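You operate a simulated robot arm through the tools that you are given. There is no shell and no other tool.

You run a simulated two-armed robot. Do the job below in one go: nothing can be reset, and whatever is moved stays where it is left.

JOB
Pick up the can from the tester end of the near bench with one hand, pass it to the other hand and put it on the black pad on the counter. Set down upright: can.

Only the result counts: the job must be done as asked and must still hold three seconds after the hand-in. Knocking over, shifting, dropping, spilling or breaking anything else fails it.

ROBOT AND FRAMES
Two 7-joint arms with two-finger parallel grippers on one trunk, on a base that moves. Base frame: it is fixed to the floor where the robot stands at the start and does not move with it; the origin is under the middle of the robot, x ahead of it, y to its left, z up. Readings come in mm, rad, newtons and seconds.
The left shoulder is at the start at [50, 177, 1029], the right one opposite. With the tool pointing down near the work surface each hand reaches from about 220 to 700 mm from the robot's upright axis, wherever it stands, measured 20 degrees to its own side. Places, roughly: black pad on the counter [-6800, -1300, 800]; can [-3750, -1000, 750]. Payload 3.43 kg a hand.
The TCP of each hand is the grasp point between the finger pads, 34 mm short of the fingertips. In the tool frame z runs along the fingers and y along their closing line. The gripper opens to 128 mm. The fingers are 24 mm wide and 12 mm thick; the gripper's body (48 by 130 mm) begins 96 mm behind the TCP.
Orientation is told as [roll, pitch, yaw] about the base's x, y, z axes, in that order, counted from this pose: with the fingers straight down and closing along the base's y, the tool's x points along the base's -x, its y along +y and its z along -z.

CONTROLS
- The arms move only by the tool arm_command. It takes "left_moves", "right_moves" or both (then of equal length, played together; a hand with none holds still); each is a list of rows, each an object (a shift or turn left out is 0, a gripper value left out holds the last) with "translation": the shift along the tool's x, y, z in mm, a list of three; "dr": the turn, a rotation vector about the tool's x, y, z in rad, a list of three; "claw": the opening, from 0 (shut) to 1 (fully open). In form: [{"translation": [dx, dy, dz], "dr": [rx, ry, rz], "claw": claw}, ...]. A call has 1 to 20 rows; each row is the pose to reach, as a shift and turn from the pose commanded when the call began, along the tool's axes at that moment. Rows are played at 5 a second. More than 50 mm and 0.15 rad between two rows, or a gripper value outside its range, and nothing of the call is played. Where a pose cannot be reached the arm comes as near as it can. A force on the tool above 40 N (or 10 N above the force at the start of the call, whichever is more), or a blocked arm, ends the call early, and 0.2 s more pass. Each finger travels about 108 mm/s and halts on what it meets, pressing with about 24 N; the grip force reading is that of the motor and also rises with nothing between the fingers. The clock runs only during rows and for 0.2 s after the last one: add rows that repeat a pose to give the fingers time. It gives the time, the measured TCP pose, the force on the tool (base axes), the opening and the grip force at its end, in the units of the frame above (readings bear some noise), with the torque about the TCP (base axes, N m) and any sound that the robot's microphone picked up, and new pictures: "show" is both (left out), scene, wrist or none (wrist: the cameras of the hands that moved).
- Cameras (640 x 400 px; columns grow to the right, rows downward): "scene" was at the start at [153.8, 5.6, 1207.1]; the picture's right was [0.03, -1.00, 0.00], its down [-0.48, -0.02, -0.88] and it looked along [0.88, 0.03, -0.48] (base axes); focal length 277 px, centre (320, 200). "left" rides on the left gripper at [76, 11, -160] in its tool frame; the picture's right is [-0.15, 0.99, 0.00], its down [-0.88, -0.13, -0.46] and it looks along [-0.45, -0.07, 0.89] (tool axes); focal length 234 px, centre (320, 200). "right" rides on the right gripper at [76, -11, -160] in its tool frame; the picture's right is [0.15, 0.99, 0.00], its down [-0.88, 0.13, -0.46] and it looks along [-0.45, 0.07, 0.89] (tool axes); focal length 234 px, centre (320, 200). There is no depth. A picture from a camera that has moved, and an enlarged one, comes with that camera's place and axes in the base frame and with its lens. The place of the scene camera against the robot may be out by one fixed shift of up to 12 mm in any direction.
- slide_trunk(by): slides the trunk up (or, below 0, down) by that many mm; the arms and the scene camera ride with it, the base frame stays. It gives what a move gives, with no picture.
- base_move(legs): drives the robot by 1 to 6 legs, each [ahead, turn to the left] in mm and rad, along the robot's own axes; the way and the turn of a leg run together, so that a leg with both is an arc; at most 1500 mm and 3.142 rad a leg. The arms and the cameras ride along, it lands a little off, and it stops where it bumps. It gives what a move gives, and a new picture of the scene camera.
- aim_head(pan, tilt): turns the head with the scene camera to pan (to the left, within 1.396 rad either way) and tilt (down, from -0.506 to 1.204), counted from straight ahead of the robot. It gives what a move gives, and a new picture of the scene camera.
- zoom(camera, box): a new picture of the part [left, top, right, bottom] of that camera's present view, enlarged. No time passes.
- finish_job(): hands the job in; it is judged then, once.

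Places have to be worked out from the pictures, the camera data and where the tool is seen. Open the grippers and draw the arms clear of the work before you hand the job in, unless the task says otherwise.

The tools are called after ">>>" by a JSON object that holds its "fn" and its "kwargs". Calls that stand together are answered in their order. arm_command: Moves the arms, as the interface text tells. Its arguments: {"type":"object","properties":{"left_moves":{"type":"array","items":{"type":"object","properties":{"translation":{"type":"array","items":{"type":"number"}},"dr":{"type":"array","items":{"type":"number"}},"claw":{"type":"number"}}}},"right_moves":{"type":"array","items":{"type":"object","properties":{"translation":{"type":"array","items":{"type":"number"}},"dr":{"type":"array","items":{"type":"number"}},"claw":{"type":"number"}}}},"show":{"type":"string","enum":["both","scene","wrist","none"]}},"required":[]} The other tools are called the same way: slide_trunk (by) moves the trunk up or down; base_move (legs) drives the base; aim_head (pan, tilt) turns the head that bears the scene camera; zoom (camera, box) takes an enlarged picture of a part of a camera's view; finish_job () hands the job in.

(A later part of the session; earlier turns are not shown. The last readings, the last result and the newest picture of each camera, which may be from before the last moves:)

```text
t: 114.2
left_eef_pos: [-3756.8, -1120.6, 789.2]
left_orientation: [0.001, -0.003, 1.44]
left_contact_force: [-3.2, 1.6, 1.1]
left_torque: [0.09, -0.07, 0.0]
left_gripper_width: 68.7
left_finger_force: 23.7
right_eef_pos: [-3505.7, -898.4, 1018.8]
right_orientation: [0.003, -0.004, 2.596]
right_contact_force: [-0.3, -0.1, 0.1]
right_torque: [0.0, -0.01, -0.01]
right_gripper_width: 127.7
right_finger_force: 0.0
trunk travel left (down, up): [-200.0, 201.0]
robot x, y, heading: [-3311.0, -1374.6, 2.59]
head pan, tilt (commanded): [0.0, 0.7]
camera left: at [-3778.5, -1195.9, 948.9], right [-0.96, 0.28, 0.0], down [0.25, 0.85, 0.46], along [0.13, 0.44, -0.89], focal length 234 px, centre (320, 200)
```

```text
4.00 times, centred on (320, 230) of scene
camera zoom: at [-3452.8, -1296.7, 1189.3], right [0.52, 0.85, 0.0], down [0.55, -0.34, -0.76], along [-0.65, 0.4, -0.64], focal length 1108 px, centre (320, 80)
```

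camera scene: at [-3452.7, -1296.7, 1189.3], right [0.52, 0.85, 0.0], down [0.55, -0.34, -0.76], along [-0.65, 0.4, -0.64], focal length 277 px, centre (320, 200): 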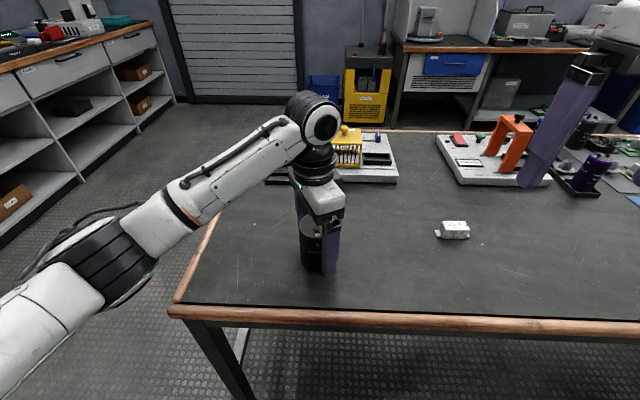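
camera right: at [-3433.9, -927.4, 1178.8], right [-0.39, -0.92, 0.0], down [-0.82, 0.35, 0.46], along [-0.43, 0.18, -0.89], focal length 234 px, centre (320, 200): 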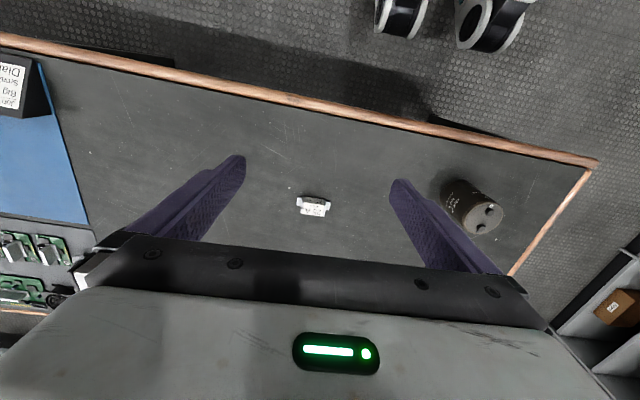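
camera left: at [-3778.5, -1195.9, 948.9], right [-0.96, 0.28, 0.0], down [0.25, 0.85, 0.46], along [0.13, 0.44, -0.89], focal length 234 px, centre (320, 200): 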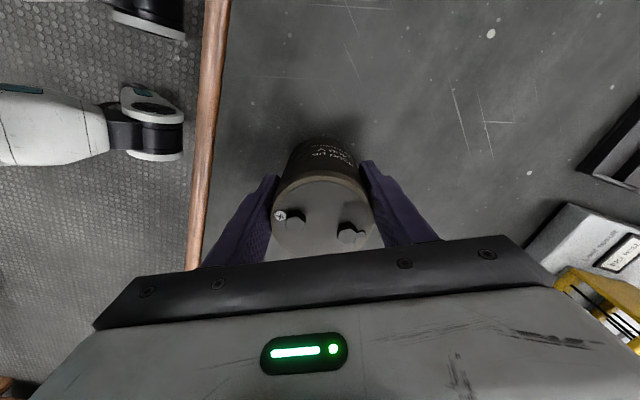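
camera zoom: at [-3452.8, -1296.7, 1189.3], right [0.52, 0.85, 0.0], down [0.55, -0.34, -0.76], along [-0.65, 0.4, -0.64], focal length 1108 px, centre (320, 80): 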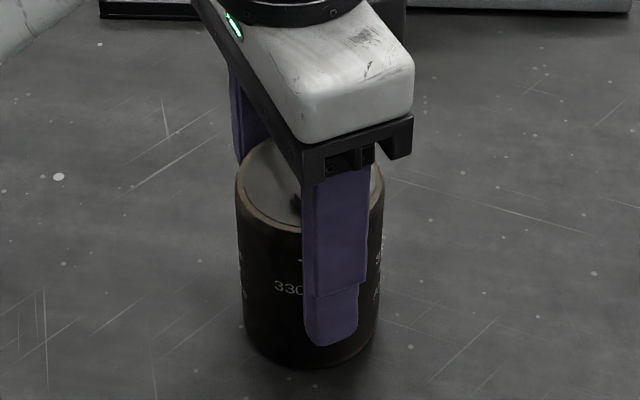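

Front finger is centred on the can (≈Ø68.7, ≈80 mm tall, bench ≈ z 740). Firm grip at 23.7 N. I lift it straight up by 200 mm.

>>> {"fn": "arm_command", "kwargs": {"left_moves": [{"translation": [0, 0, -10]}, {"translation": [0, 0, -30]}, {"translation": [0, 0, -60]}, {"translation": [0, 0, -95]}, {"translation": [0, 0, -130]}, {"translation": [0, 0, -165]}, {"translation": [0, 0, -200]}, {"translation": [0, 0, -200]}], "show": "both"}}

```text
t: 116.0
left_eef_pos: [-3756.8, -1121.3, 987.4]
left_orientation: [0.002, -0.002, 1.438]
left_contact_force: [-0.8, -0.7, -6.0]
left_torque: [-0.03, 0.0, -0.02]
left_gripper_width: 68.6
left_finger_force: 23.8
right_eef_pos: [-3505.4, -897.6, 1019.4]
right_orientation: [0.003, -0.005, 2.595]
right_contact_force: [-0.3, 0.6, 0.4]
right_torque: [-0.02, 0.03, 0.0]
right_gripper_width: 127.7
right_finger_force: 0.1
trunk travel left (down, up): [-200.0, 201.0]
robot x, y, heading: [-3316.2, -1376.4, 2.586]
head pan, tilt (commanded): [0.0, 0.7]
camera scene: at [-3453.1, -1296.5, 1189.2], right [0.52, 0.85, 0.0], down [0.55, -0.34, -0.76], along [-0.65, 0.4, -0.64], focal length 277 px, centre (320, 200)
camera left: at [-3777.8, -1196.9, 1147.1], right [-0.96, 0.28, 0.0], down [0.25, 0.85, 0.46], along [0.13, 0.44, -0.89], focal length 234 px, centre (320, 200)
```

scene: 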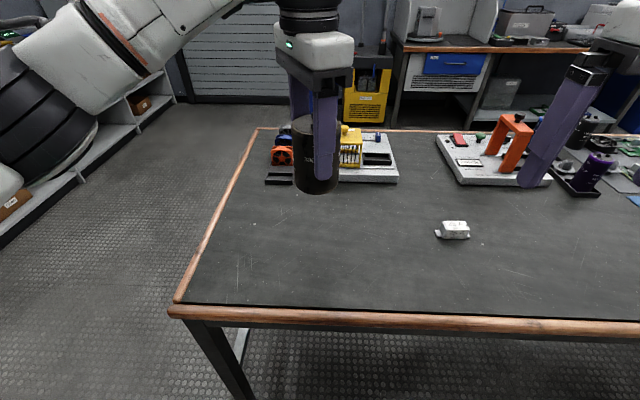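
left: 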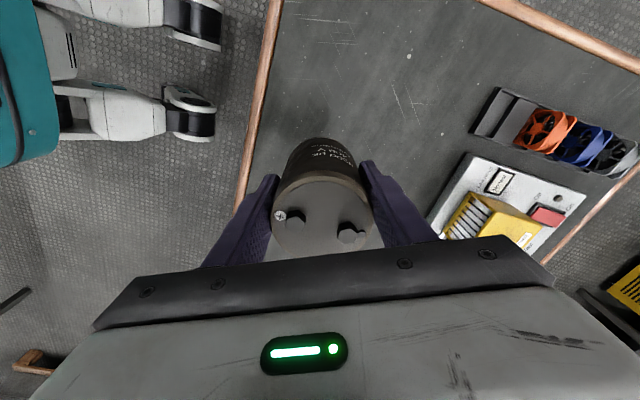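

Lifted cleanly (≈6 N weight), can upright. Now I orient the right hand for the take-over: first yaw 0.42 rad left, then pitch its fingers forward by 60° from vertical.

>>> {"fn": "arm_command", "kwargs": {"right_moves": [{"dr": [0, 0, -0.14]}, {"dr": [0, 0, -0.28]}, {"dr": [0, 0, -0.4186]}, {"dr": [0, 0, -0.4186]}], "show": "none"}}

>>> {"fn": "arm_command", "kwargs": {"right_moves": [{"dr": [0, -0.14, 0]}, {"dr": [0, -0.28, 0]}, {"dr": [0, -0.42, 0]}, {"dr": [0, -0.56, 0]}, {"dr": [0, -0.7, 0]}, {"dr": [0, -0.84, 0]}, {"dr": [0, -0.98, 0]}, {"dr": [0, -1.047, 0]}, {"dr": [0, -1.047, 0]}], "show": "both"}}

```text
t: 117.0
left_eef_pos: [-3756.7, -1123.2, 986.0]
left_orientation: [-0.001, -0.004, 1.435]
left_contact_force: [0.6, 0.8, -5.2]
left_torque: [-0.01, -0.01, 0.0]
left_gripper_width: 68.4
left_finger_force: 24.2
right_eef_pos: [-3506.7, -896.4, 1018.5]
right_orientation: [0.002, -0.004, 3.014]
right_contact_force: [-0.6, -0.3, 0.4]
right_torque: [-0.01, -0.01, 0.0]
right_gripper_width: 128.0
right_finger_force: 0.0
trunk travel left (down, up): [-200.0, 201.0]
robot x, y, heading: [-3314.0, -1380.8, 2.588]
head pan, tilt (commanded): [0.0, 0.7]
```

```text
t: 119.0
left_eef_pos: [-3755.8, -1122.7, 987.4]
left_orientation: [-0.001, -0.002, 1.434]
left_contact_force: [0.0, -0.1, -4.6]
left_torque: [-0.02, 0.03, -0.01]
left_gripper_width: 68.9
left_finger_force: 24.0
right_eef_pos: [-3505.5, -897.1, 1019.2]
right_orientation: [0.003, -1.054, 3.009]
right_contact_force: [0.8, -0.8, 0.2]
right_torque: [0.02, -0.04, 0.02]
right_gripper_width: 128.1
right_finger_force: 0.1
trunk travel left (down, up): [-200.0, 201.0]
robot x, y, heading: [-3310.3, -1379.5, 2.592]
head pan, tilt (commanded): [0.0, 0.7]
camera scene: at [-3453.0, -1296.5, 1189.2], right [0.52, 0.85, 0.0], down [0.55, -0.34, -0.76], along [-0.65, 0.4, -0.64], focal length 277 px, centre (320, 200)
camera right: at [-3328.8, -907.4, 1032.7], right [-0.05, -0.99, -0.13], down [-0.06, -0.12, 0.99], along [-1.0, 0.06, -0.05], focal length 234 px, centre (320, 200)
```

scene: 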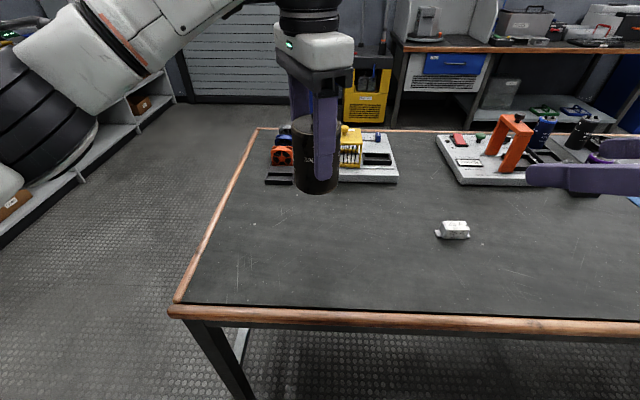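
right: 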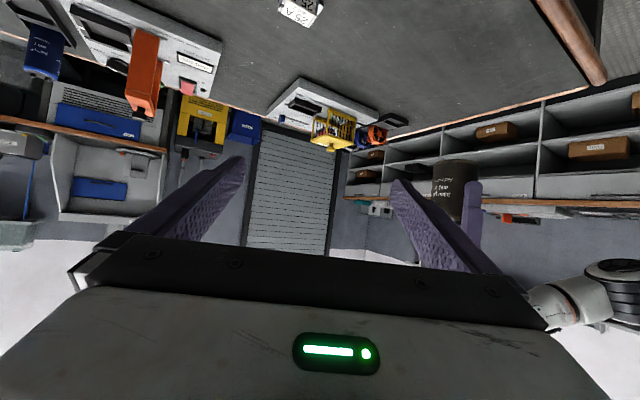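

The right hand reached the orientation. I shift the left hand with the can 100 mm to the right (away from the head) so both hands have room, then bring the right hand to a pre-grasp point 120 mm back along its own axis.

>>> {"fn": "arm_command", "kwargs": {"left_moves": [{"translation": [-25, -1, 0]}, {"translation": [-50, -2, 0]}, {"translation": [-75, -4, 0]}, {"translation": [-100.5, -4.7, 0]}, {"translation": [-100.5, -4.7, 0]}], "right_moves": [{"translation": [-15, 40, 0]}, {"translation": [-35, 80, 0]}, {"translation": [-55, 120, 0]}, {"translation": [-74.8, 156, 10]}, {"translation": [-74.8, 156, 10]}], "show": "both"}}

```text
t: 120.2
left_eef_pos: [-3747.4, -1050.3, 987.8]
left_orientation: [0.0, -0.004, 1.445]
left_contact_force: [0.9, -0.3, -5.4]
left_torque: [-0.01, -0.03, -0.03]
left_gripper_width: 68.5
left_finger_force: 24.2
left hand out of reach, approached as far as the arm can: row 4, 5
right_eef_pos: [-3569.7, -1044.6, 1079.2]
right_orientation: [0.003, -1.053, 3.009]
right_contact_force: [0.1, 0.0, 0.2]
right_torque: [0.0, 0.02, 0.0]
right_gripper_width: 128.0
right_finger_force: 0.0
right hand out of reach, approached as far as the arm can: row 3
trunk travel left (down, up): [-200.0, 201.0]
robot x, y, heading: [-3310.6, -1381.3, 2.593]
head pan, tilt (commanded): [0.0, 0.7]
camera scene: at [-3453.1, -1296.4, 1189.2], right [0.52, 0.85, 0.0], down [0.55, -0.34, -0.76], along [-0.65, 0.4, -0.64], focal length 277 px, centre (320, 200)
camera right: at [-3394.1, -1056.4, 1090.8], right [-0.06, -0.99, -0.13], down [-0.06, -0.12, 0.99], along [-1.0, 0.06, -0.05], focal length 234 px, centre (320, 200)
camera left: at [-3769.4, -1125.4, 1147.6], right [-0.96, 0.27, 0.0], down [0.24, 0.86, 0.46], along [0.13, 0.44, -0.89], focal length 234 px, centre (320, 200)
```

scene: 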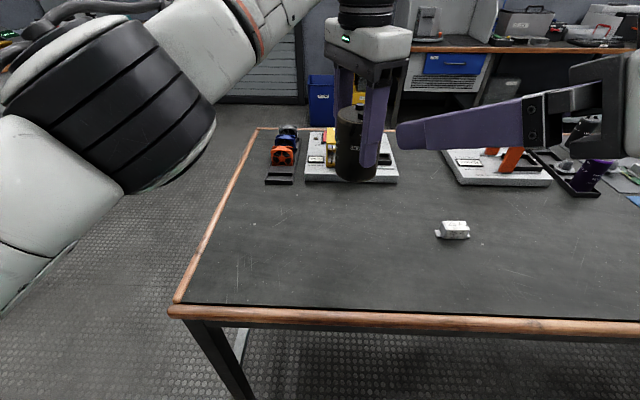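
right: 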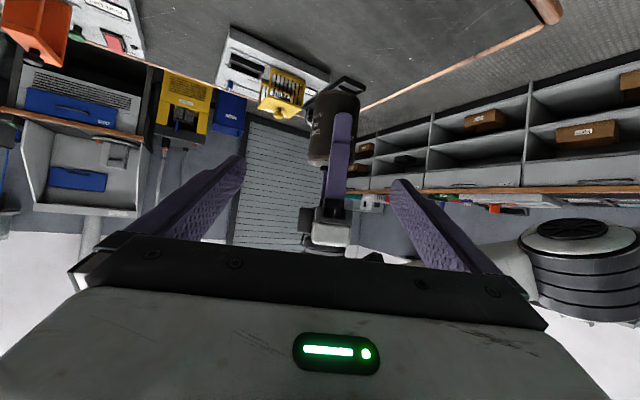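
left: 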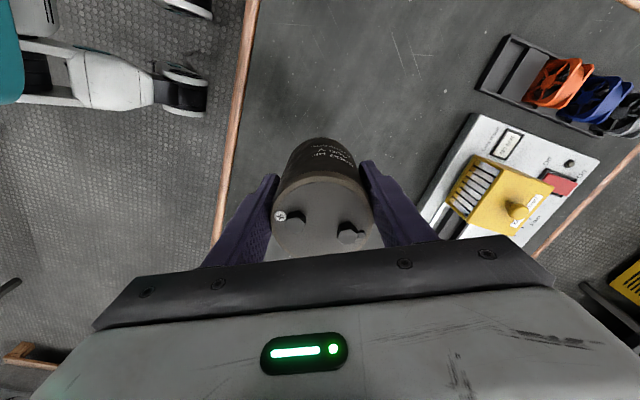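

The left hand is at its lateral limit [-3747,-1050,988]; that's fine. I move the right hand to the pre-grasp point 120 mm back along its axis, aligned on the can.

>>> {"fn": "arm_command", "kwargs": {"right_moves": [{"translation": [-2, 15, 20]}, {"translation": [-4, 28, 40]}, {"translation": [-4, 28, 60]}, {"translation": [-4, 28, 79]}, {"translation": [-4, 28, 79]}], "show": "both"}}

```text
t: 121.4
left_eef_pos: [-3747.0, -1050.2, 988.9]
left_orientation: [0.0, -0.005, 1.444]
left_contact_force: [-0.5, 0.1, -5.0]
left_torque: [-0.04, 0.03, 0.01]
left_gripper_width: 68.2
left_finger_force: 24.3
right_eef_pos: [-3643.3, -1063.8, 1042.6]
right_orientation: [0.003, -1.053, 3.01]
right_contact_force: [-0.5, 0.6, 0.1]
right_torque: [-0.01, -0.02, -0.01]
right_gripper_width: 128.0
right_finger_force: 0.0
trunk travel left (down, up): [-200.0, 201.0]
robot x, y, heading: [-3308.7, -1379.2, 2.589]
head pan, tilt (commanded): [0.0, 0.7]
camera scene: at [-3453.0, -1296.4, 1189.2], right [0.52, 0.85, 0.0], down [0.55, -0.34, -0.76], along [-0.65, 0.4, -0.64], focal length 277 px, centre (320, 200)
camera right: at [-3467.1, -1074.7, 1055.8], right [-0.05, -0.99, -0.13], down [-0.06, -0.12, 0.99], along [-1.0, 0.06, -0.05], focal length 234 px, centre (320, 200)
```

scene: 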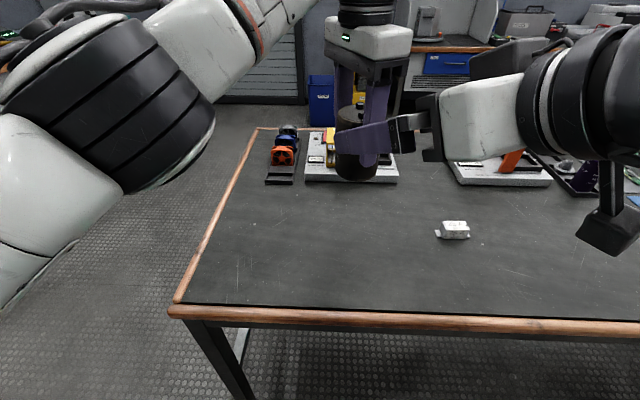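
right: 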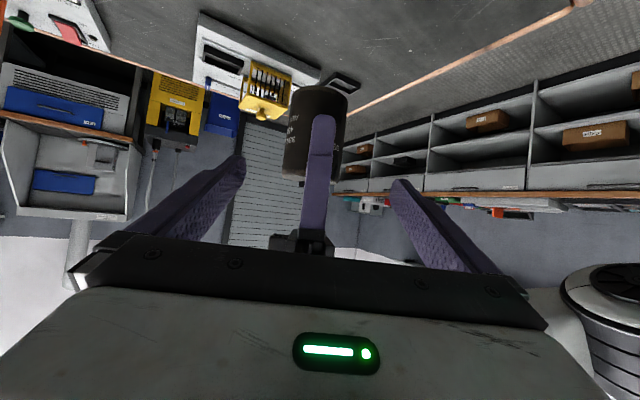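

Aligned: the left hand's rear finger is centred in the right camera. I zoom in on the right wrist view to check heights before closing in.

>>> {"fn": "zoom", "kwargs": {"camera": "right", "box": [240, 70, 400, 250]}}

>>> {"fn": "zoom", "kwargs": {"camera": "scene", "box": [300, 40, 480, 200]}}

```text
2.22 times, centred on (320, 160) of right
camera zoom: at [-3467.1, -1074.7, 1055.8], right [-0.05, -0.99, -0.13], down [-0.06, -0.12, 0.99], along [-1.0, 0.06, -0.05], focal length 520 px, centre (320, 289)
```

zoom: 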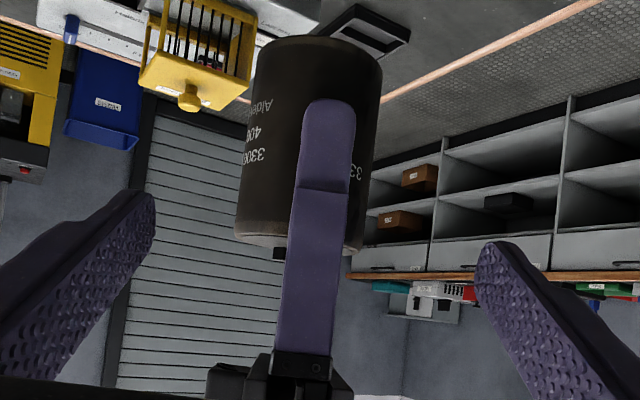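

```text
2.50 times, centred on (390, 120) of scene
camera zoom: at [-3453.0, -1296.4, 1189.2], right [0.52, 0.85, 0.0], down [0.55, -0.34, -0.76], along [-0.65, 0.4, -0.64], focal length 692 px, centre (145, 400)
```

zoom: 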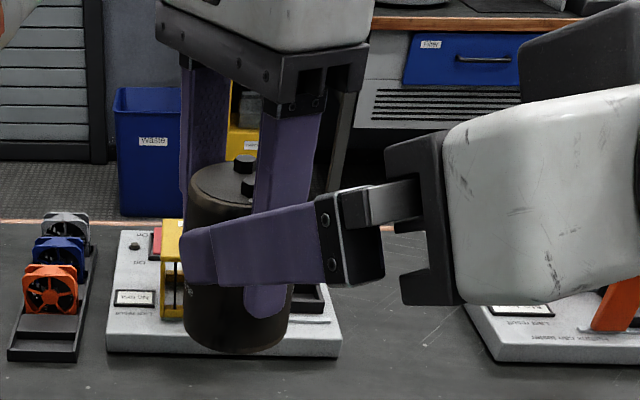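

The can measures ≈100 mm tall (spanning z≈915–1015 now) and sits ~6 mm off the left finger's centre. I advance the right hand along its axis to grip it at about mid-height (z≈964), with a 5 mm sideways correction.

>>> {"fn": "arm_command", "kwargs": {"right_moves": [{"translation": [8, -3, 20]}, {"translation": [16.6, -5, 45]}, {"translation": [16.6, -5, 70]}, {"translation": [16.6, -5, 92]}, {"translation": [16.6, -5, 112]}, {"translation": [16.6, -5, 129.7]}, {"translation": [16.6, -5, 129.7]}], "show": "both"}}

>>> {"fn": "zoom", "kwargs": {"camera": "scene", "box": [300, 40, 480, 200]}}

```text
t: 123.0
left_eef_pos: [-3748.3, -1050.6, 989.2]
left_orientation: [0.001, -0.004, 1.444]
left_contact_force: [-0.2, 0.4, -4.9]
left_torque: [-0.06, 0.0, 0.01]
left_gripper_width: 68.7
left_finger_force: 23.7
right_eef_pos: [-3747.4, -1045.4, 965.3]
right_orientation: [0.004, -1.051, 3.01]
right_contact_force: [0.7, 0.7, 0.6]
right_torque: [-0.02, -0.03, -0.01]
right_gripper_width: 127.8
right_finger_force: 0.1
trunk travel left (down, up): [-200.0, 201.0]
robot x, y, heading: [-3314.4, -1383.4, 2.59]
head pan, tilt (commanded): [0.0, 0.7]
camera scene: at [-3453.0, -1296.4, 1189.2], right [0.52, 0.85, 0.0], down [0.55, -0.34, -0.76], along [-0.65, 0.4, -0.64], focal length 277 px, centre (320, 200)
camera right: at [-3570.9, -1056.6, 978.4], right [-0.05, -0.99, -0.13], down [-0.06, -0.12, 0.99], along [-1.0, 0.06, -0.05], focal length 234 px, centre (320, 200)
```

scene: 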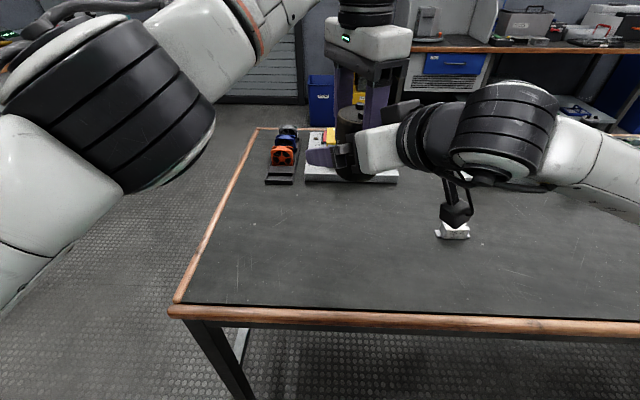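
right: 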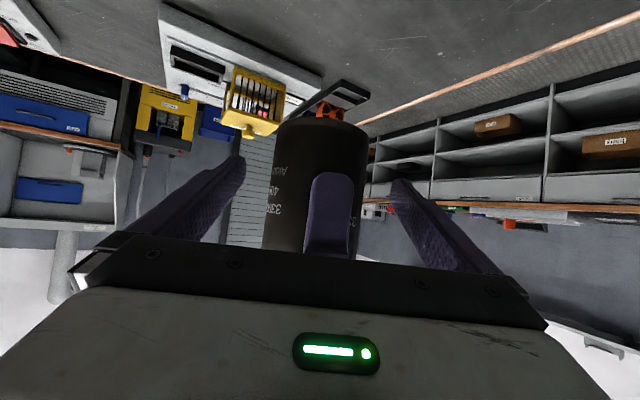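

```text
2.50 times, centred on (390, 120) of scene
camera zoom: at [-3453.0, -1296.4, 1189.2], right [0.52, 0.85, 0.0], down [0.55, -0.34, -0.76], along [-0.65, 0.4, -0.64], focal length 692 px, centre (145, 400)
```

zoom: 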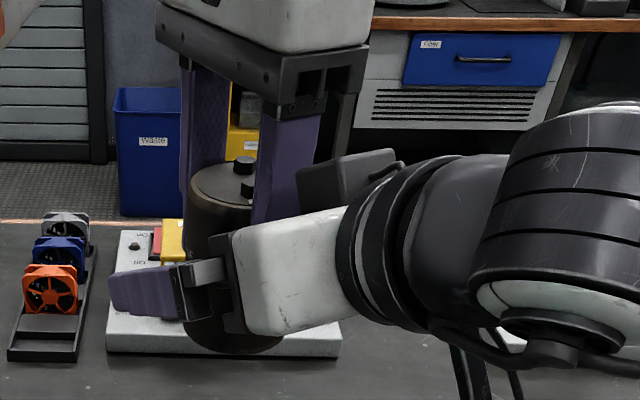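

No contact, the right fingers straddle the can; the can's centre appears ~4 mm toward −y of my tool axis. I shift 4 mm and close the right gripper.

>>> {"fn": "arm_command", "kwargs": {"right_moves": [{"translation": [0, -4, 0], "claw": 1.0}, {"translation": [0, -4, 0], "claw": 0.7}, {"translation": [0, -4, 0], "claw": 0.0}, {"translation": [0, -4, 0], "claw": 0.0}, {"translation": [0, -4, 0], "claw": 0.0}, {"translation": [0, -4, 0], "claw": 0.0}], "show": "both"}}

>>> {"fn": "zoom", "kwargs": {"camera": "scene", "box": [300, 40, 480, 200]}}

```text
t: 124.4
left_eef_pos: [-3746.7, -1050.2, 989.0]
left_orientation: [-0.002, -0.007, 1.443]
left_contact_force: [2.2, 7.6, -3.9]
left_torque: [0.03, 0.03, 0.12]
left_gripper_width: 68.4
left_finger_force: 23.7
right_eef_pos: [-3745.9, -1043.3, 965.2]
right_orientation: [0.006, -1.052, 3.01]
right_contact_force: [-2.5, -6.8, -0.4]
right_torque: [0.16, -0.11, -0.11]
right_gripper_width: 68.7
right_finger_force: 24.2
trunk travel left (down, up): [-200.0, 201.0]
robot x, y, heading: [-3313.2, -1380.3, 2.589]
head pan, tilt (commanded): [0.0, 0.7]
camera scene: at [-3453.0, -1296.4, 1189.2], right [0.52, 0.85, 0.0], down [0.55, -0.34, -0.76], along [-0.65, 0.4, -0.64], focal length 277 px, centre (320, 200)
camera right: at [-3570.2, -1053.1, 978.7], right [-0.05, -0.99, -0.12], down [-0.06, -0.12, 0.99], along [-1.0, 0.06, -0.05], focal length 234 px, centre (320, 200)
```

scene: 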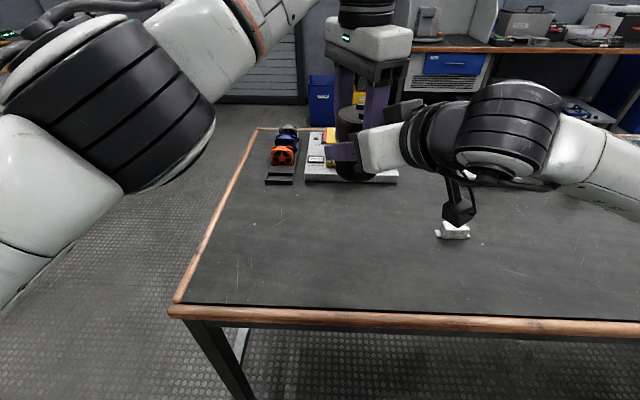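
right: 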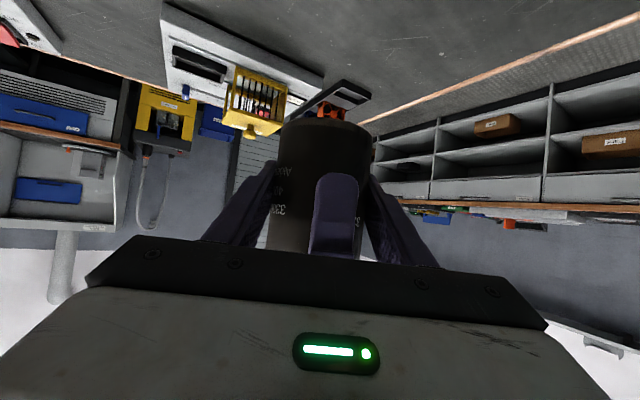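

```text
2.50 times, centred on (390, 120) of scene
camera zoom: at [-3453.0, -1296.4, 1189.2], right [0.52, 0.85, 0.0], down [0.55, -0.34, -0.76], along [-0.65, 0.4, -0.64], focal length 692 px, centre (145, 400)
```

zoom: 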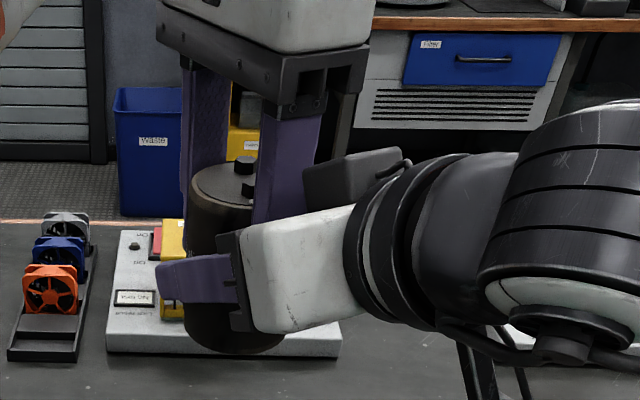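

Both hands hold the can (68.7 mm, 24 N each) with ~7 N side load. I relax the right hand by 2 mm and open the left gripper slightly to ~84 mm.

>>> {"fn": "arm_command", "kwargs": {"left_moves": [{"translation": [0, 0, 0], "claw": 0.0}, {"translation": [0, 0, 0], "claw": 0.0}, {"translation": [0, 0, 0], "claw": 0.6}, {"translation": [0, 0, 0], "claw": 0.66}, {"translation": [0, 0, 0], "claw": 0.66}, {"translation": [0, 0, 0], "claw": 0.66}], "right_moves": [{"translation": [0, 2, 0], "claw": 0.0}, {"translation": [0, 2, 0], "claw": 0.0}, {"translation": [0, 2, 0], "claw": 0.0}, {"translation": [0, 2, 0], "claw": 0.0}, {"translation": [0, 2, 0], "claw": 0.0}, {"translation": [0, 2, 0], "claw": 0.0}], "show": "both"}}

>>> {"fn": "zoom", "kwargs": {"camera": "scene", "box": [300, 40, 480, 200]}}

```text
t: 125.8
left_eef_pos: [-3747.9, -1049.6, 989.5]
left_orientation: [0.0, -0.005, 1.446]
left_contact_force: [0.1, 0.1, 0.6]
left_torque: [-0.01, -0.02, -0.02]
left_gripper_width: 84.7
left_finger_force: 0.2
right_eef_pos: [-3746.2, -1044.6, 965.5]
right_orientation: [0.003, -1.05, 3.011]
right_contact_force: [-0.3, 0.2, 0.6]
right_torque: [0.0, -0.06, 0.01]
right_gripper_width: 68.7
right_finger_force: 24.0
trunk travel left (down, up): [-200.0, 201.0]
robot x, y, heading: [-3315.6, -1378.0, 2.592]
head pan, tilt (commanded): [0.0, 0.7]
camera scene: at [-3453.0, -1296.4, 1189.2], right [0.52, 0.85, 0.0], down [0.55, -0.34, -0.76], along [-0.65, 0.4, -0.64], focal length 277 px, centre (320, 200)
camera right: at [-3570.4, -1054.7, 978.6], right [-0.05, -0.99, -0.13], down [-0.06, -0.12, 0.99], along [-1.0, 0.06, -0.05], focal length 234 px, centre (320, 200)
camera left: at [-3769.1, -1125.6, 1148.7], right [-0.96, 0.27, 0.0], down [0.24, 0.85, 0.46], along [0.12, 0.44, -0.89], focal length 234 px, centre (320, 200)
```

scene: 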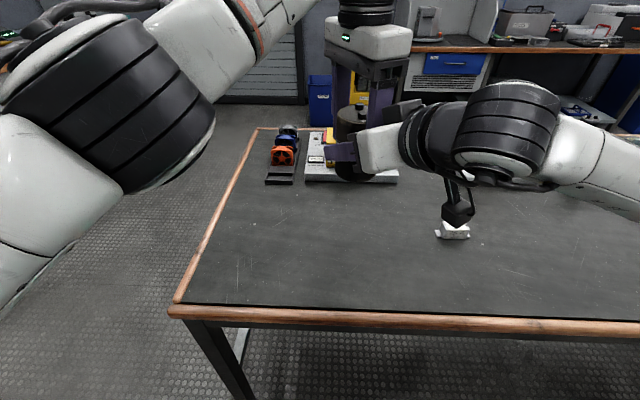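
right: 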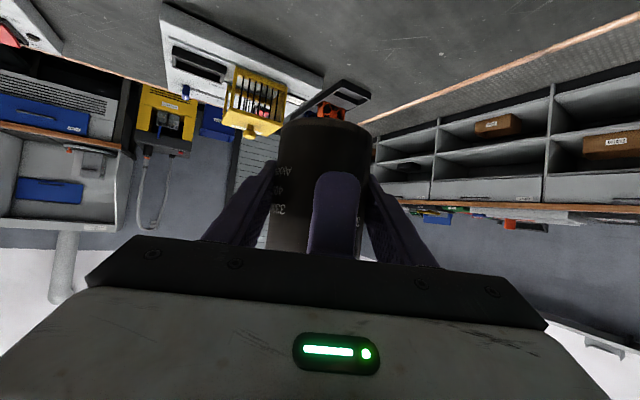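
left: 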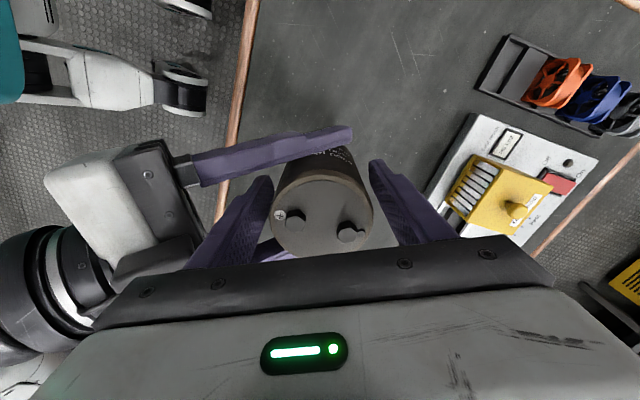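

```text
2.50 times, centred on (390, 120) of scene
camera zoom: at [-3453.0, -1296.4, 1189.2], right [0.52, 0.85, 0.0], down [0.55, -0.34, -0.76], along [-0.65, 0.4, -0.64], focal length 692 px, centre (145, 400)
```

zoom: 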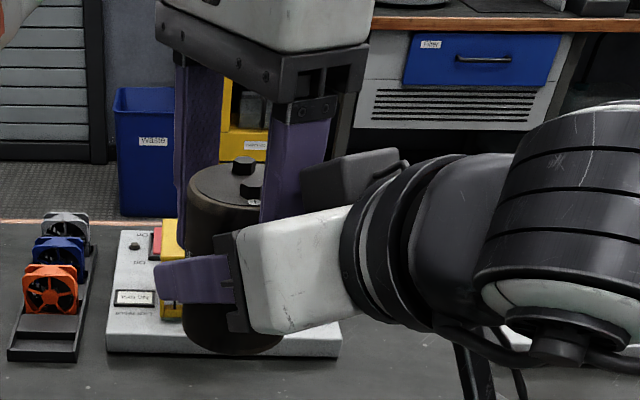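

The left fingers are free (84.7 mm, no load), the right holds the can at 24 N. I lift the left hand straight up in small steps to clear the can.

>>> {"fn": "arm_command", "kwargs": {"left_moves": [{"translation": [0, 0, -10]}, {"translation": [0, 0, -20]}, {"translation": [0, 0, -35]}, {"translation": [0, 0, -50]}, {"translation": [0, 0, -70]}, {"translation": [0, 0, -90]}, {"translation": [0, 0, -110]}, {"translation": [0, 0, -110]}], "show": "both"}}

>>> {"fn": "zoom", "kwargs": {"camera": "scene", "box": [300, 40, 480, 200]}}

```text
t: 127.8
left_eef_pos: [-3772.3, -1102.3, 1089.1]
left_orientation: [-0.033, -0.063, 1.537]
left_contact_force: [-0.2, -1.2, 0.8]
left_torque: [-0.01, 0.01, 0.0]
left_gripper_width: 84.6
left_finger_force: 0.1
left hand out of reach, approached as far as the arm can: row 3, 4, 5, 6, 7, 8
right_eef_pos: [-3746.2, -1043.4, 963.5]
right_orientation: [0.003, -1.048, 3.01]
right_contact_force: [0.1, 0.0, -5.1]
right_torque: [-0.01, -0.08, -0.02]
right_gripper_width: 68.6
right_finger_force: 24.2
trunk travel left (down, up): [-200.0, 201.0]
robot x, y, heading: [-3316.0, -1383.8, 2.594]
head pan, tilt (commanded): [0.0, 0.7]
stopped in row 8 (left hand): the arm was blocked; the commanded pose is now the measured one
camera scene: at [-3453.2, -1296.6, 1189.2], right [0.52, 0.85, 0.0], down [0.55, -0.34, -0.76], along [-0.65, 0.4, -0.64], focal length 277 px, centre (320, 200)
camera left: at [-3792.5, -1187.2, 1244.1], right [-0.98, 0.18, -0.02], down [0.14, 0.85, 0.51], along [0.11, 0.5, -0.86], focal length 234 px, centre (320, 200)
```

scene: 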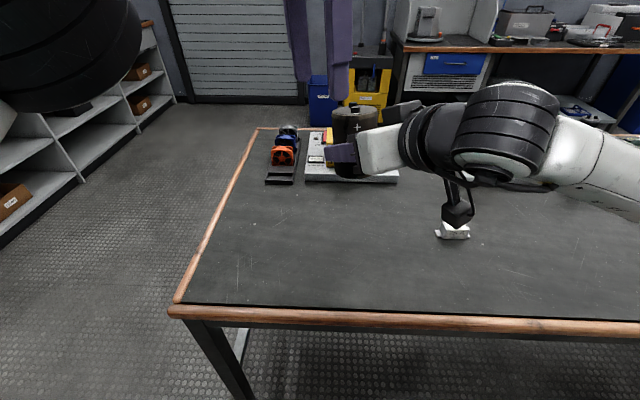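
left: 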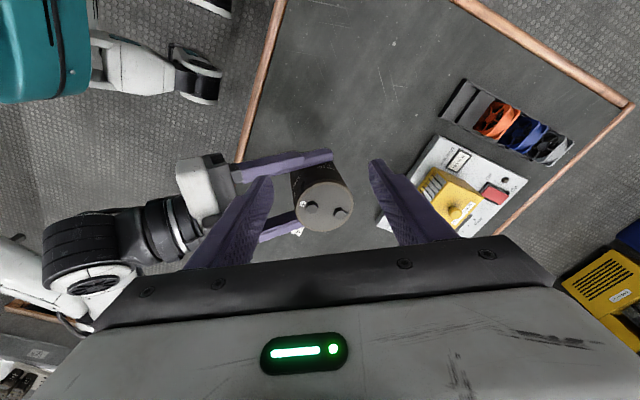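

```text
2.50 times, centred on (390, 120) of scene
camera zoom: at [-3453.2, -1296.6, 1189.2], right [0.52, 0.85, 0.0], down [0.55, -0.34, -0.76], along [-0.65, 0.4, -0.64], focal length 692 px, centre (145, 400)
```

zoom: 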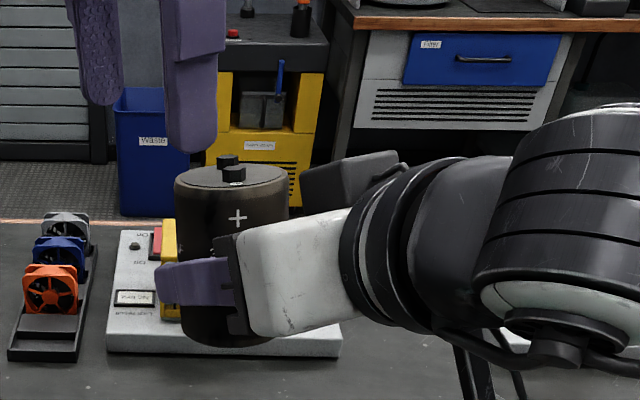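

The right hand now carries the can alone (−5.1 N, upright); the left hand hit its upward reach limit but its tips are above the can. I move the left hand left and back, away from the can.

>>> {"fn": "arm_command", "kwargs": {"left_moves": [{"translation": [40, 0, 0]}, {"translation": [80, 0, 0]}, {"translation": [120, 0, 10]}, {"translation": [160, 0, 30]}, {"translation": [200, 0, 50]}, {"translation": [200, 0, 50]}], "show": "both"}}

```text
t: 129.2
left_eef_pos: [-3777.3, -1297.0, 1025.6]
left_orientation: [-0.029, -0.062, 1.533]
left_contact_force: [0.3, -0.1, 1.3]
left_torque: [-0.05, -0.01, 0.0]
left_gripper_width: 84.6
left_finger_force: 0.1
right_eef_pos: [-3746.2, -1043.7, 965.7]
right_orientation: [0.002, -1.052, 3.01]
right_contact_force: [0.6, -0.1, -3.8]
right_torque: [0.03, -0.02, -0.02]
right_gripper_width: 68.1
right_finger_force: 24.5
trunk travel left (down, up): [-200.0, 201.0]
robot x, y, heading: [-3311.9, -1380.9, 2.594]
head pan, tilt (commanded): [0.0, 0.7]
camera scene: at [-3453.0, -1296.4, 1189.2], right [0.52, 0.85, 0.0], down [0.55, -0.34, -0.76], along [-0.65, 0.4, -0.64], focal length 277 px, centre (320, 200)
camera left: at [-3795.7, -1382.0, 1180.6], right [-0.98, 0.18, -0.02], down [0.15, 0.85, 0.51], along [0.11, 0.5, -0.86], focal length 234 px, centre (320, 200)
```

scene: 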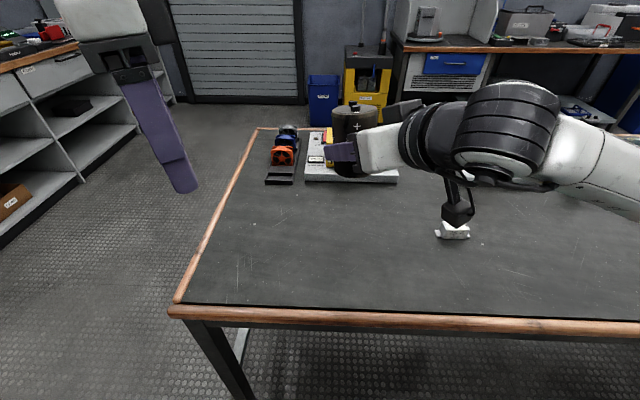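
left: 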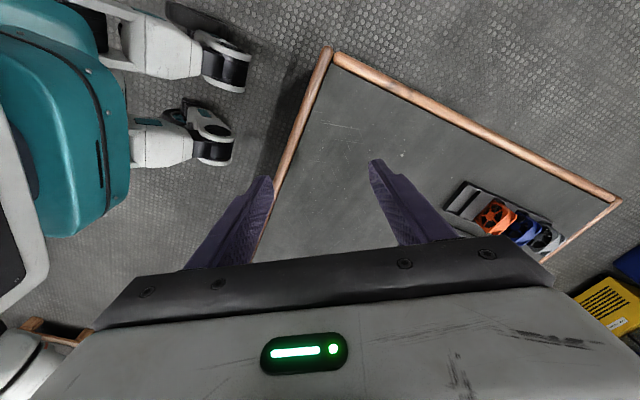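

Handover done. I tidy the left hand (yaw back), then drive round the bench's left end toward the counter.

>>> {"fn": "arm_command", "kwargs": {"left_moves": [{"dr": [0, 0, -0.14]}, {"dr": [0, 0, -0.28]}, {"dr": [0, 0, -0.42]}, {"dr": [0, 0, -0.56]}, {"dr": [0, 0, -0.7]}, {"dr": [0, 0, -0.84]}, {"dr": [0, 0, -0.98]}, {"dr": [0, 0, -1.06]}, {"dr": [0, 0, -1.06]}], "show": "none"}}

>>> {"fn": "base_move", "kwargs": {"legs": [[0, 1.525], [399, 0], [0, -0.868], [695, 0], [0, -0.671]]}}

```text
t: 131.2
left_eef_pos: [-3776.1, -1296.4, 1026.8]
left_orientation: [-0.069, -0.003, 2.594]
left_contact_force: [-0.1, 0.1, 0.0]
left_torque: [0.0, -0.02, -0.02]
left_gripper_width: 84.4
left_finger_force: 0.1
right_eef_pos: [-3746.9, -1042.9, 963.5]
right_orientation: [0.004, -1.052, 3.01]
right_contact_force: [0.4, -0.2, -5.4]
right_torque: [0.03, -0.08, -0.01]
right_gripper_width: 68.4
right_finger_force: 23.9
trunk travel left (down, up): [-200.0, 201.0]
robot x, y, heading: [-3314.7, -1377.3, 2.592]
head pan, tilt (commanded): [0.0, 0.7]
```

```text
t: 144.9
left_eef_pos: [-4692.0, -1708.5, 1029.9]
left_orientation: [-0.069, -0.006, 2.589]
left_contact_force: [-0.4, 0.4, -0.5]
left_torque: [0.0, 0.01, 0.0]
left_gripper_width: 84.5
left_finger_force: 0.1
right_eef_pos: [-4661.1, -1455.7, 966.3]
right_orientation: [0.006, -1.051, 3.004]
right_contact_force: [0.1, 0.3, -5.6]
right_torque: [-0.02, -0.09, 0.01]
right_gripper_width: 68.4
right_finger_force: 23.7
trunk travel left (down, up): [-200.0, 201.0]
robot x, y, heading: [-4230.5, -1793.7, 2.581]
head pan, tilt (commanded): [0.0, 0.7]
camera scene: at [-4368.9, -1709.8, 1189.2], right [0.53, 0.85, 0.0], down [0.55, -0.34, -0.76], along [-0.65, 0.4, -0.64], focal length 277 px, centre (320, 200)
```

scene: 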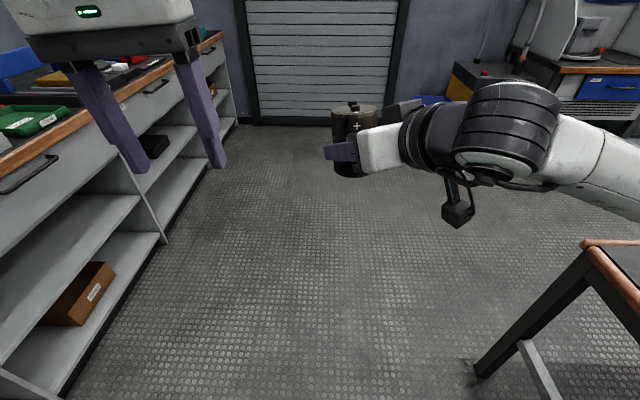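

The can is still held firmly. The counter is on my left, ~850 mm away. I drive 900 mm along it and look left toward the pad area.

>>> {"fn": "base_move", "kwargs": {"legs": [[900, 0]]}}

>>> {"fn": "aim_head", "kwargs": {"pan": 0.45, "tilt": 0.35}}

```text
t: 149.6
left_eef_pos: [-5456.8, -1244.5, 1027.7]
left_orientation: [-0.069, -0.006, 2.601]
left_contact_force: [0.4, -0.5, -0.2]
left_torque: [0.0, 0.03, -0.01]
left_gripper_width: 84.5
left_finger_force: 0.1
right_eef_pos: [-5429.2, -993.4, 965.6]
right_orientation: [0.004, -1.051, 3.017]
right_contact_force: [-1.1, 0.4, -5.5]
right_torque: [0.01, -0.08, 0.0]
right_gripper_width: 68.4
right_finger_force: 24.6
trunk travel left (down, up): [-200.0, 201.0]
robot x, y, heading: [-4992.6, -1326.9, 2.597]
head pan, tilt (commanded): [0.0, 0.7]
camera scene: at [-5133.9, -1243.6, 1189.2], right [0.52, 0.86, 0.0], down [0.55, -0.33, -0.76], along [-0.65, 0.4, -0.64], focal length 277 px, centre (320, 200)
```

scene: 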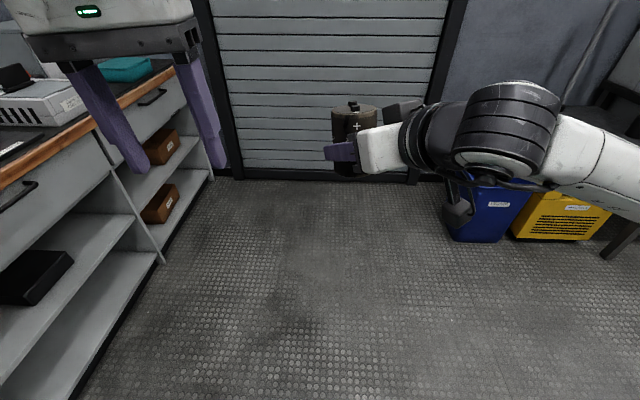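

```text
t: 150.5
left_eef_pos: [-5457.4, -1246.6, 1027.3]
left_orientation: [-0.069, -0.006, 2.6]
left_contact_force: [-0.1, -0.9, 0.1]
left_torque: [0.04, 0.01, -0.02]
left_gripper_width: 84.4
left_finger_force: 0.1
right_eef_pos: [-5429.1, -993.1, 965.7]
right_orientation: [0.003, -1.052, 3.018]
right_contact_force: [-0.5, -0.8, -5.2]
right_torque: [-0.04, -0.05, -0.02]
right_gripper_width: 68.5
right_finger_force: 24.1
trunk travel left (down, up): [-200.0, 201.0]
robot x, y, heading: [-4994.3, -1327.3, 2.6]
head pan, tilt (commanded): [0.45, 0.351]
camera scene: at [-5153.8, -1278.8, 1220.6], right [0.09, 1.0, 0.0], down [0.34, -0.03, -0.94], along [-0.93, 0.09, -0.34], focal length 277 px, centre (320, 200)
```

scene: 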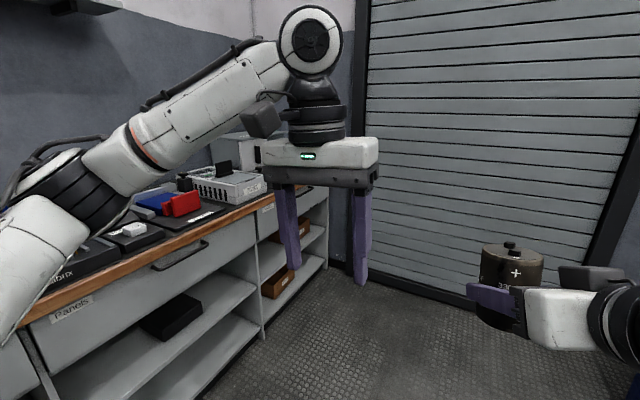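

The pad area is further along. I drive 850 mm more, then turn left to face the counter and look closely.

>>> {"fn": "base_move", "kwargs": {"legs": [[850, 0], [0, 1.5]]}}

>>> {"fn": "aim_head", "kwargs": {"pan": -0.35, "tilt": 0.45}}

```text
t: 158.7
left_eef_pos: [-5810.7, -1350.1, 1027.2]
left_orientation: [-0.068, -0.004, -2.156]
left_contact_force: [1.0, -0.1, 1.0]
left_torque: [-0.01, 0.02, 0.01]
left_gripper_width: 84.8
left_finger_force: 0.0
right_eef_pos: [-6060.1, -1311.7, 965.5]
right_orientation: [0.002, -1.05, -1.739]
right_contact_force: [1.0, -0.4, -5.5]
right_torque: [0.04, -0.06, 0.0]
right_gripper_width: 68.6
right_finger_force: 23.5
trunk travel left (down, up): [-200.0, 201.0]
robot x, y, heading: [-5709.3, -890.3, -2.158]
head pan, tilt (commanded): [0.45, 0.351]
camera scene: at [-5768.2, -1038.8, 1220.6], right [-0.99, 0.14, 0.0], down [0.05, 0.34, -0.94], along [-0.13, -0.93, -0.34], focal length 277 px, centre (320, 200)
```

scene: 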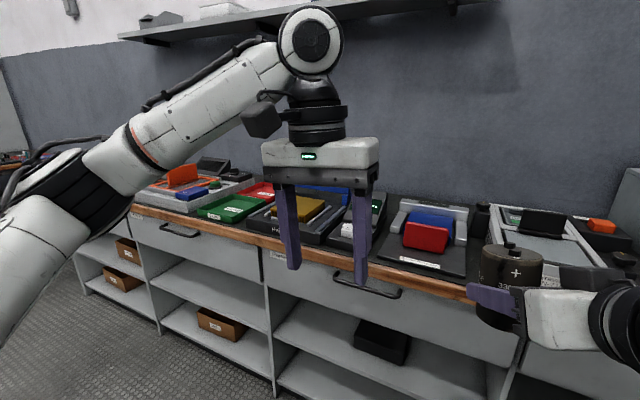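

```text
t: 159.8
left_eef_pos: [-5810.1, -1350.6, 1026.8]
left_orientation: [-0.068, -0.005, -2.156]
left_contact_force: [-0.6, 0.4, -0.1]
left_torque: [0.0, 0.01, -0.03]
left_gripper_width: 84.5
left_finger_force: 0.1
right_eef_pos: [-6062.6, -1311.1, 964.7]
right_orientation: [0.003, -1.051, -1.739]
right_contact_force: [0.2, 0.6, -5.8]
right_torque: [0.05, -0.03, 0.03]
right_gripper_width: 68.6
right_finger_force: 24.2
trunk travel left (down, up): [-200.0, 201.0]
robot x, y, heading: [-5711.1, -889.9, -2.16]
head pan, tilt (commanded): [-0.351, 0.45]
camera scene: at [-5829.6, -1000.9, 1211.4], right [-0.59, 0.81, 0.0], down [0.35, 0.26, -0.9], along [-0.73, -0.53, -0.44], focal length 277 px, centre (320, 200)
```

scene: 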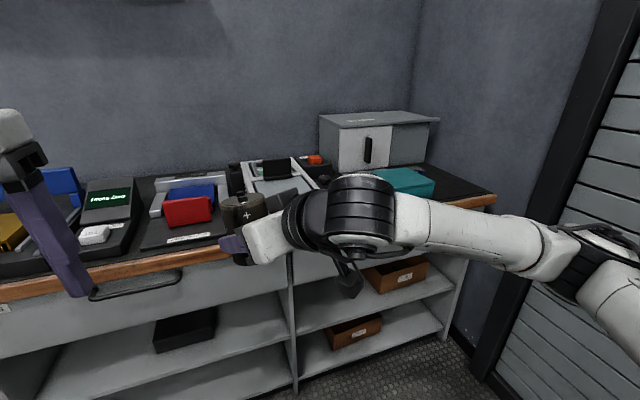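

The pad should be close to the teal box near the counter's right end. The roller door is close, so I turn to face away from it, reverse 570 mm along the counter, and turn back to face the counter.

>>> {"fn": "base_move", "kwargs": {"legs": [[0, 1.57], [-560, 0], [0, -1.57]]}}

>>> {"fn": "aim_head", "kwargs": {"pan": 0.1, "tilt": 0.5}}

```text
t: 170.1
left_eef_pos: [-6199.4, -1063.4, 1028.1]
left_orientation: [-0.07, -0.007, -2.009]
left_contact_force: [0.4, -0.2, 0.4]
left_torque: [0.05, 0.0, 0.04]
left_gripper_width: 84.7
left_finger_force: 0.0
right_eef_pos: [-6440.9, -1062.7, 964.3]
right_orientation: [0.009, -1.044, -1.564]
right_contact_force: [-0.6, 0.2, -4.8]
right_torque: [0.05, 0.01, 0.0]
right_gripper_width: 68.2
right_finger_force: 24.0
trunk travel left (down, up): [-200.0, 201.0]
robot x, y, heading: [-6168.0, -596.0, -2.006]
head pan, tilt (commanded): [-0.351, 0.45]
stopped in leg 3: the robot was blocked; the commanded pose is now the measured one
camera scene: at [-6269.3, -721.4, 1211.6], right [-0.71, 0.71, 0.0], down [0.31, 0.31, -0.9], along [-0.64, -0.64, -0.44], focal length 277 px, centre (320, 200)
```

scene: 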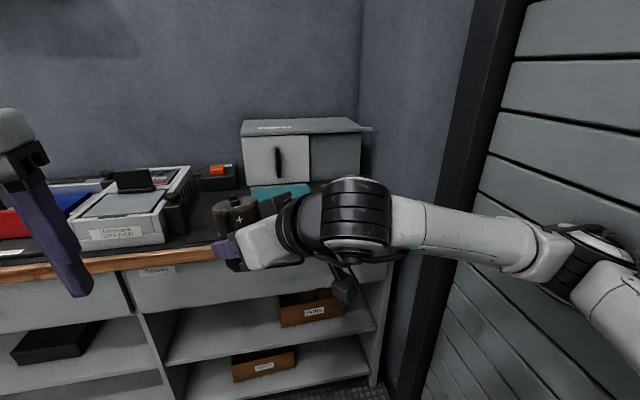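

```text
t: 171.0
left_eef_pos: [-6199.7, -1064.5, 1026.6]
left_orientation: [-0.069, -0.005, -2.008]
left_contact_force: [0.3, 0.9, -0.8]
left_torque: [-0.01, -0.01, -0.01]
left_gripper_width: 84.6
left_finger_force: 0.0
right_eef_pos: [-6441.7, -1063.0, 962.7]
right_orientation: [0.008, -1.046, -1.568]
right_contact_force: [-0.5, -0.1, -4.8]
right_torque: [0.08, 0.07, 0.02]
right_gripper_width: 68.1
right_finger_force: 24.0
trunk travel left (down, up): [-200.0, 201.0]
robot x, y, heading: [-6168.5, -598.0, -2.009]
head pan, tilt (commanded): [0.099, 0.499]
camera scene: at [-6234.2, -743.1, 1206.7], right [-0.94, 0.33, 0.0], down [0.16, 0.45, -0.88], along [-0.29, -0.83, -0.48], focal length 277 px, centre (320, 200)
```

scene: 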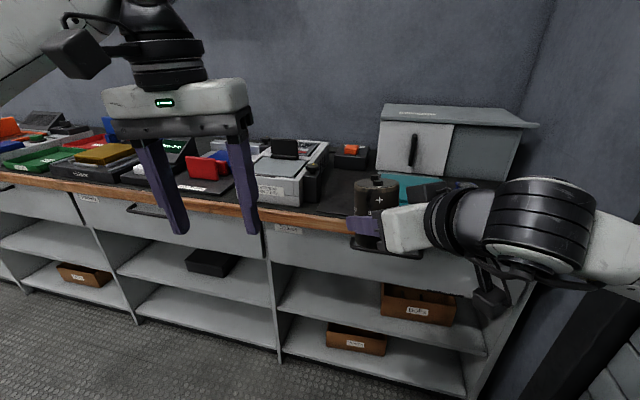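

The right turn stopped early: my right elbow is likely at the roller door. Let me zoom in on the counter first to find the pad.

>>> {"fn": "zoom", "kwargs": {"camera": "scene", "box": [240, 90, 560, 290]}}

>>> {"fn": "zoom", "kwargs": {"camera": "right", "box": [0, 0, 640, 400]}}

>>> {"fn": "zoom", "kwargs": {"camera": "left", "box": [0, 0, 640, 400]}}

```text
2.00 times, centred on (400, 190) of scene
camera zoom: at [-6234.2, -743.1, 1206.7], right [-0.94, 0.33, 0.0], down [0.16, 0.45, -0.88], along [-0.29, -0.83, -0.48], focal length 554 px, centre (160, 220)
```

zoom: 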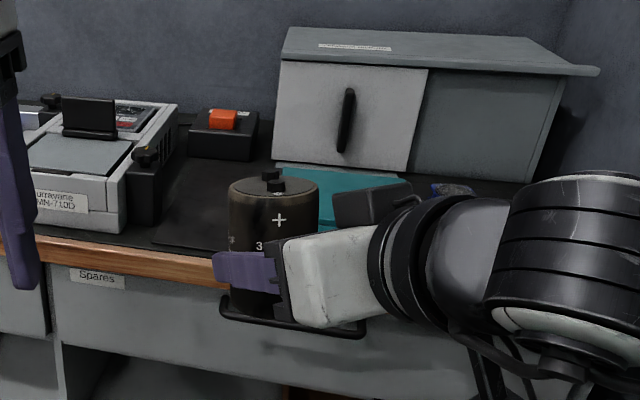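

```text
1.00 times, centred on (320, 200) of right (not enlarged: the box is as wide or as high as the picture)
camera zoom: at [-6454.5, -887.3, 977.2], right [0.99, 0.08, -0.12], down [0.13, -0.04, 0.99], along [0.08, -1.0, -0.05], focal length 234 px, centre (320, 200)
```

zoom: 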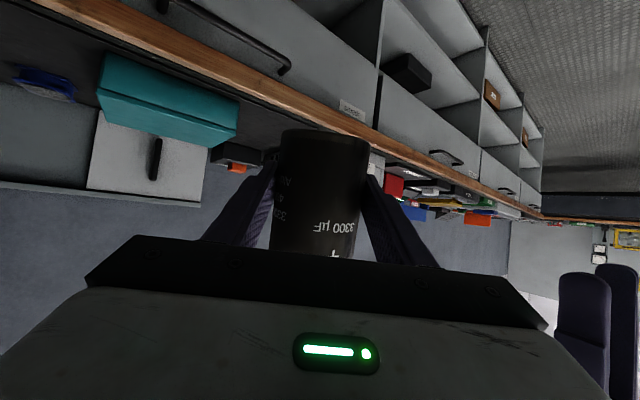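

```text
1.00 times, centred on (320, 200) of left (not enlarged: the box is as wide or as high as the picture)
camera zoom: at [-6146.8, -1005.3, 1185.7], right [0.83, -0.55, -0.07], down [-0.46, -0.75, 0.47], along [-0.31, -0.36, -0.88], focal length 234 px, centre (320, 200)
```

zoom: 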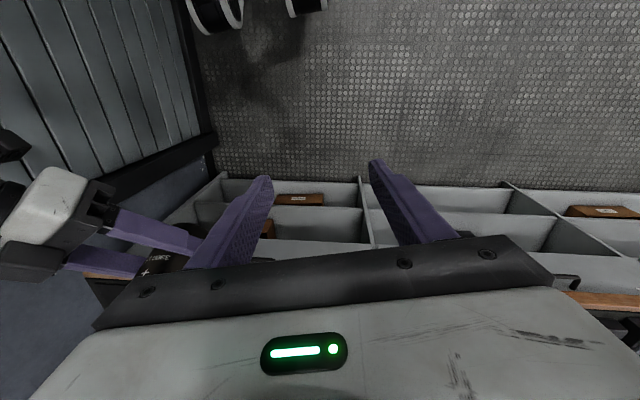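

>>> {"fn": "zoom", "kwargs": {"camera": "scene", "box": [300, 150, 400, 230]}}

```text
5.00 times, centred on (350, 190) of scene
camera zoom: at [-6234.2, -743.1, 1206.7], right [-0.94, 0.33, 0.0], down [0.16, 0.45, -0.88], along [-0.29, -0.83, -0.48], focal length 1384 px, centre (170, 250)
```

zoom: 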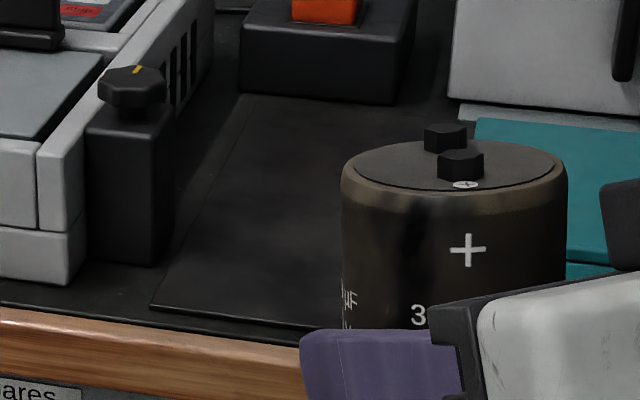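

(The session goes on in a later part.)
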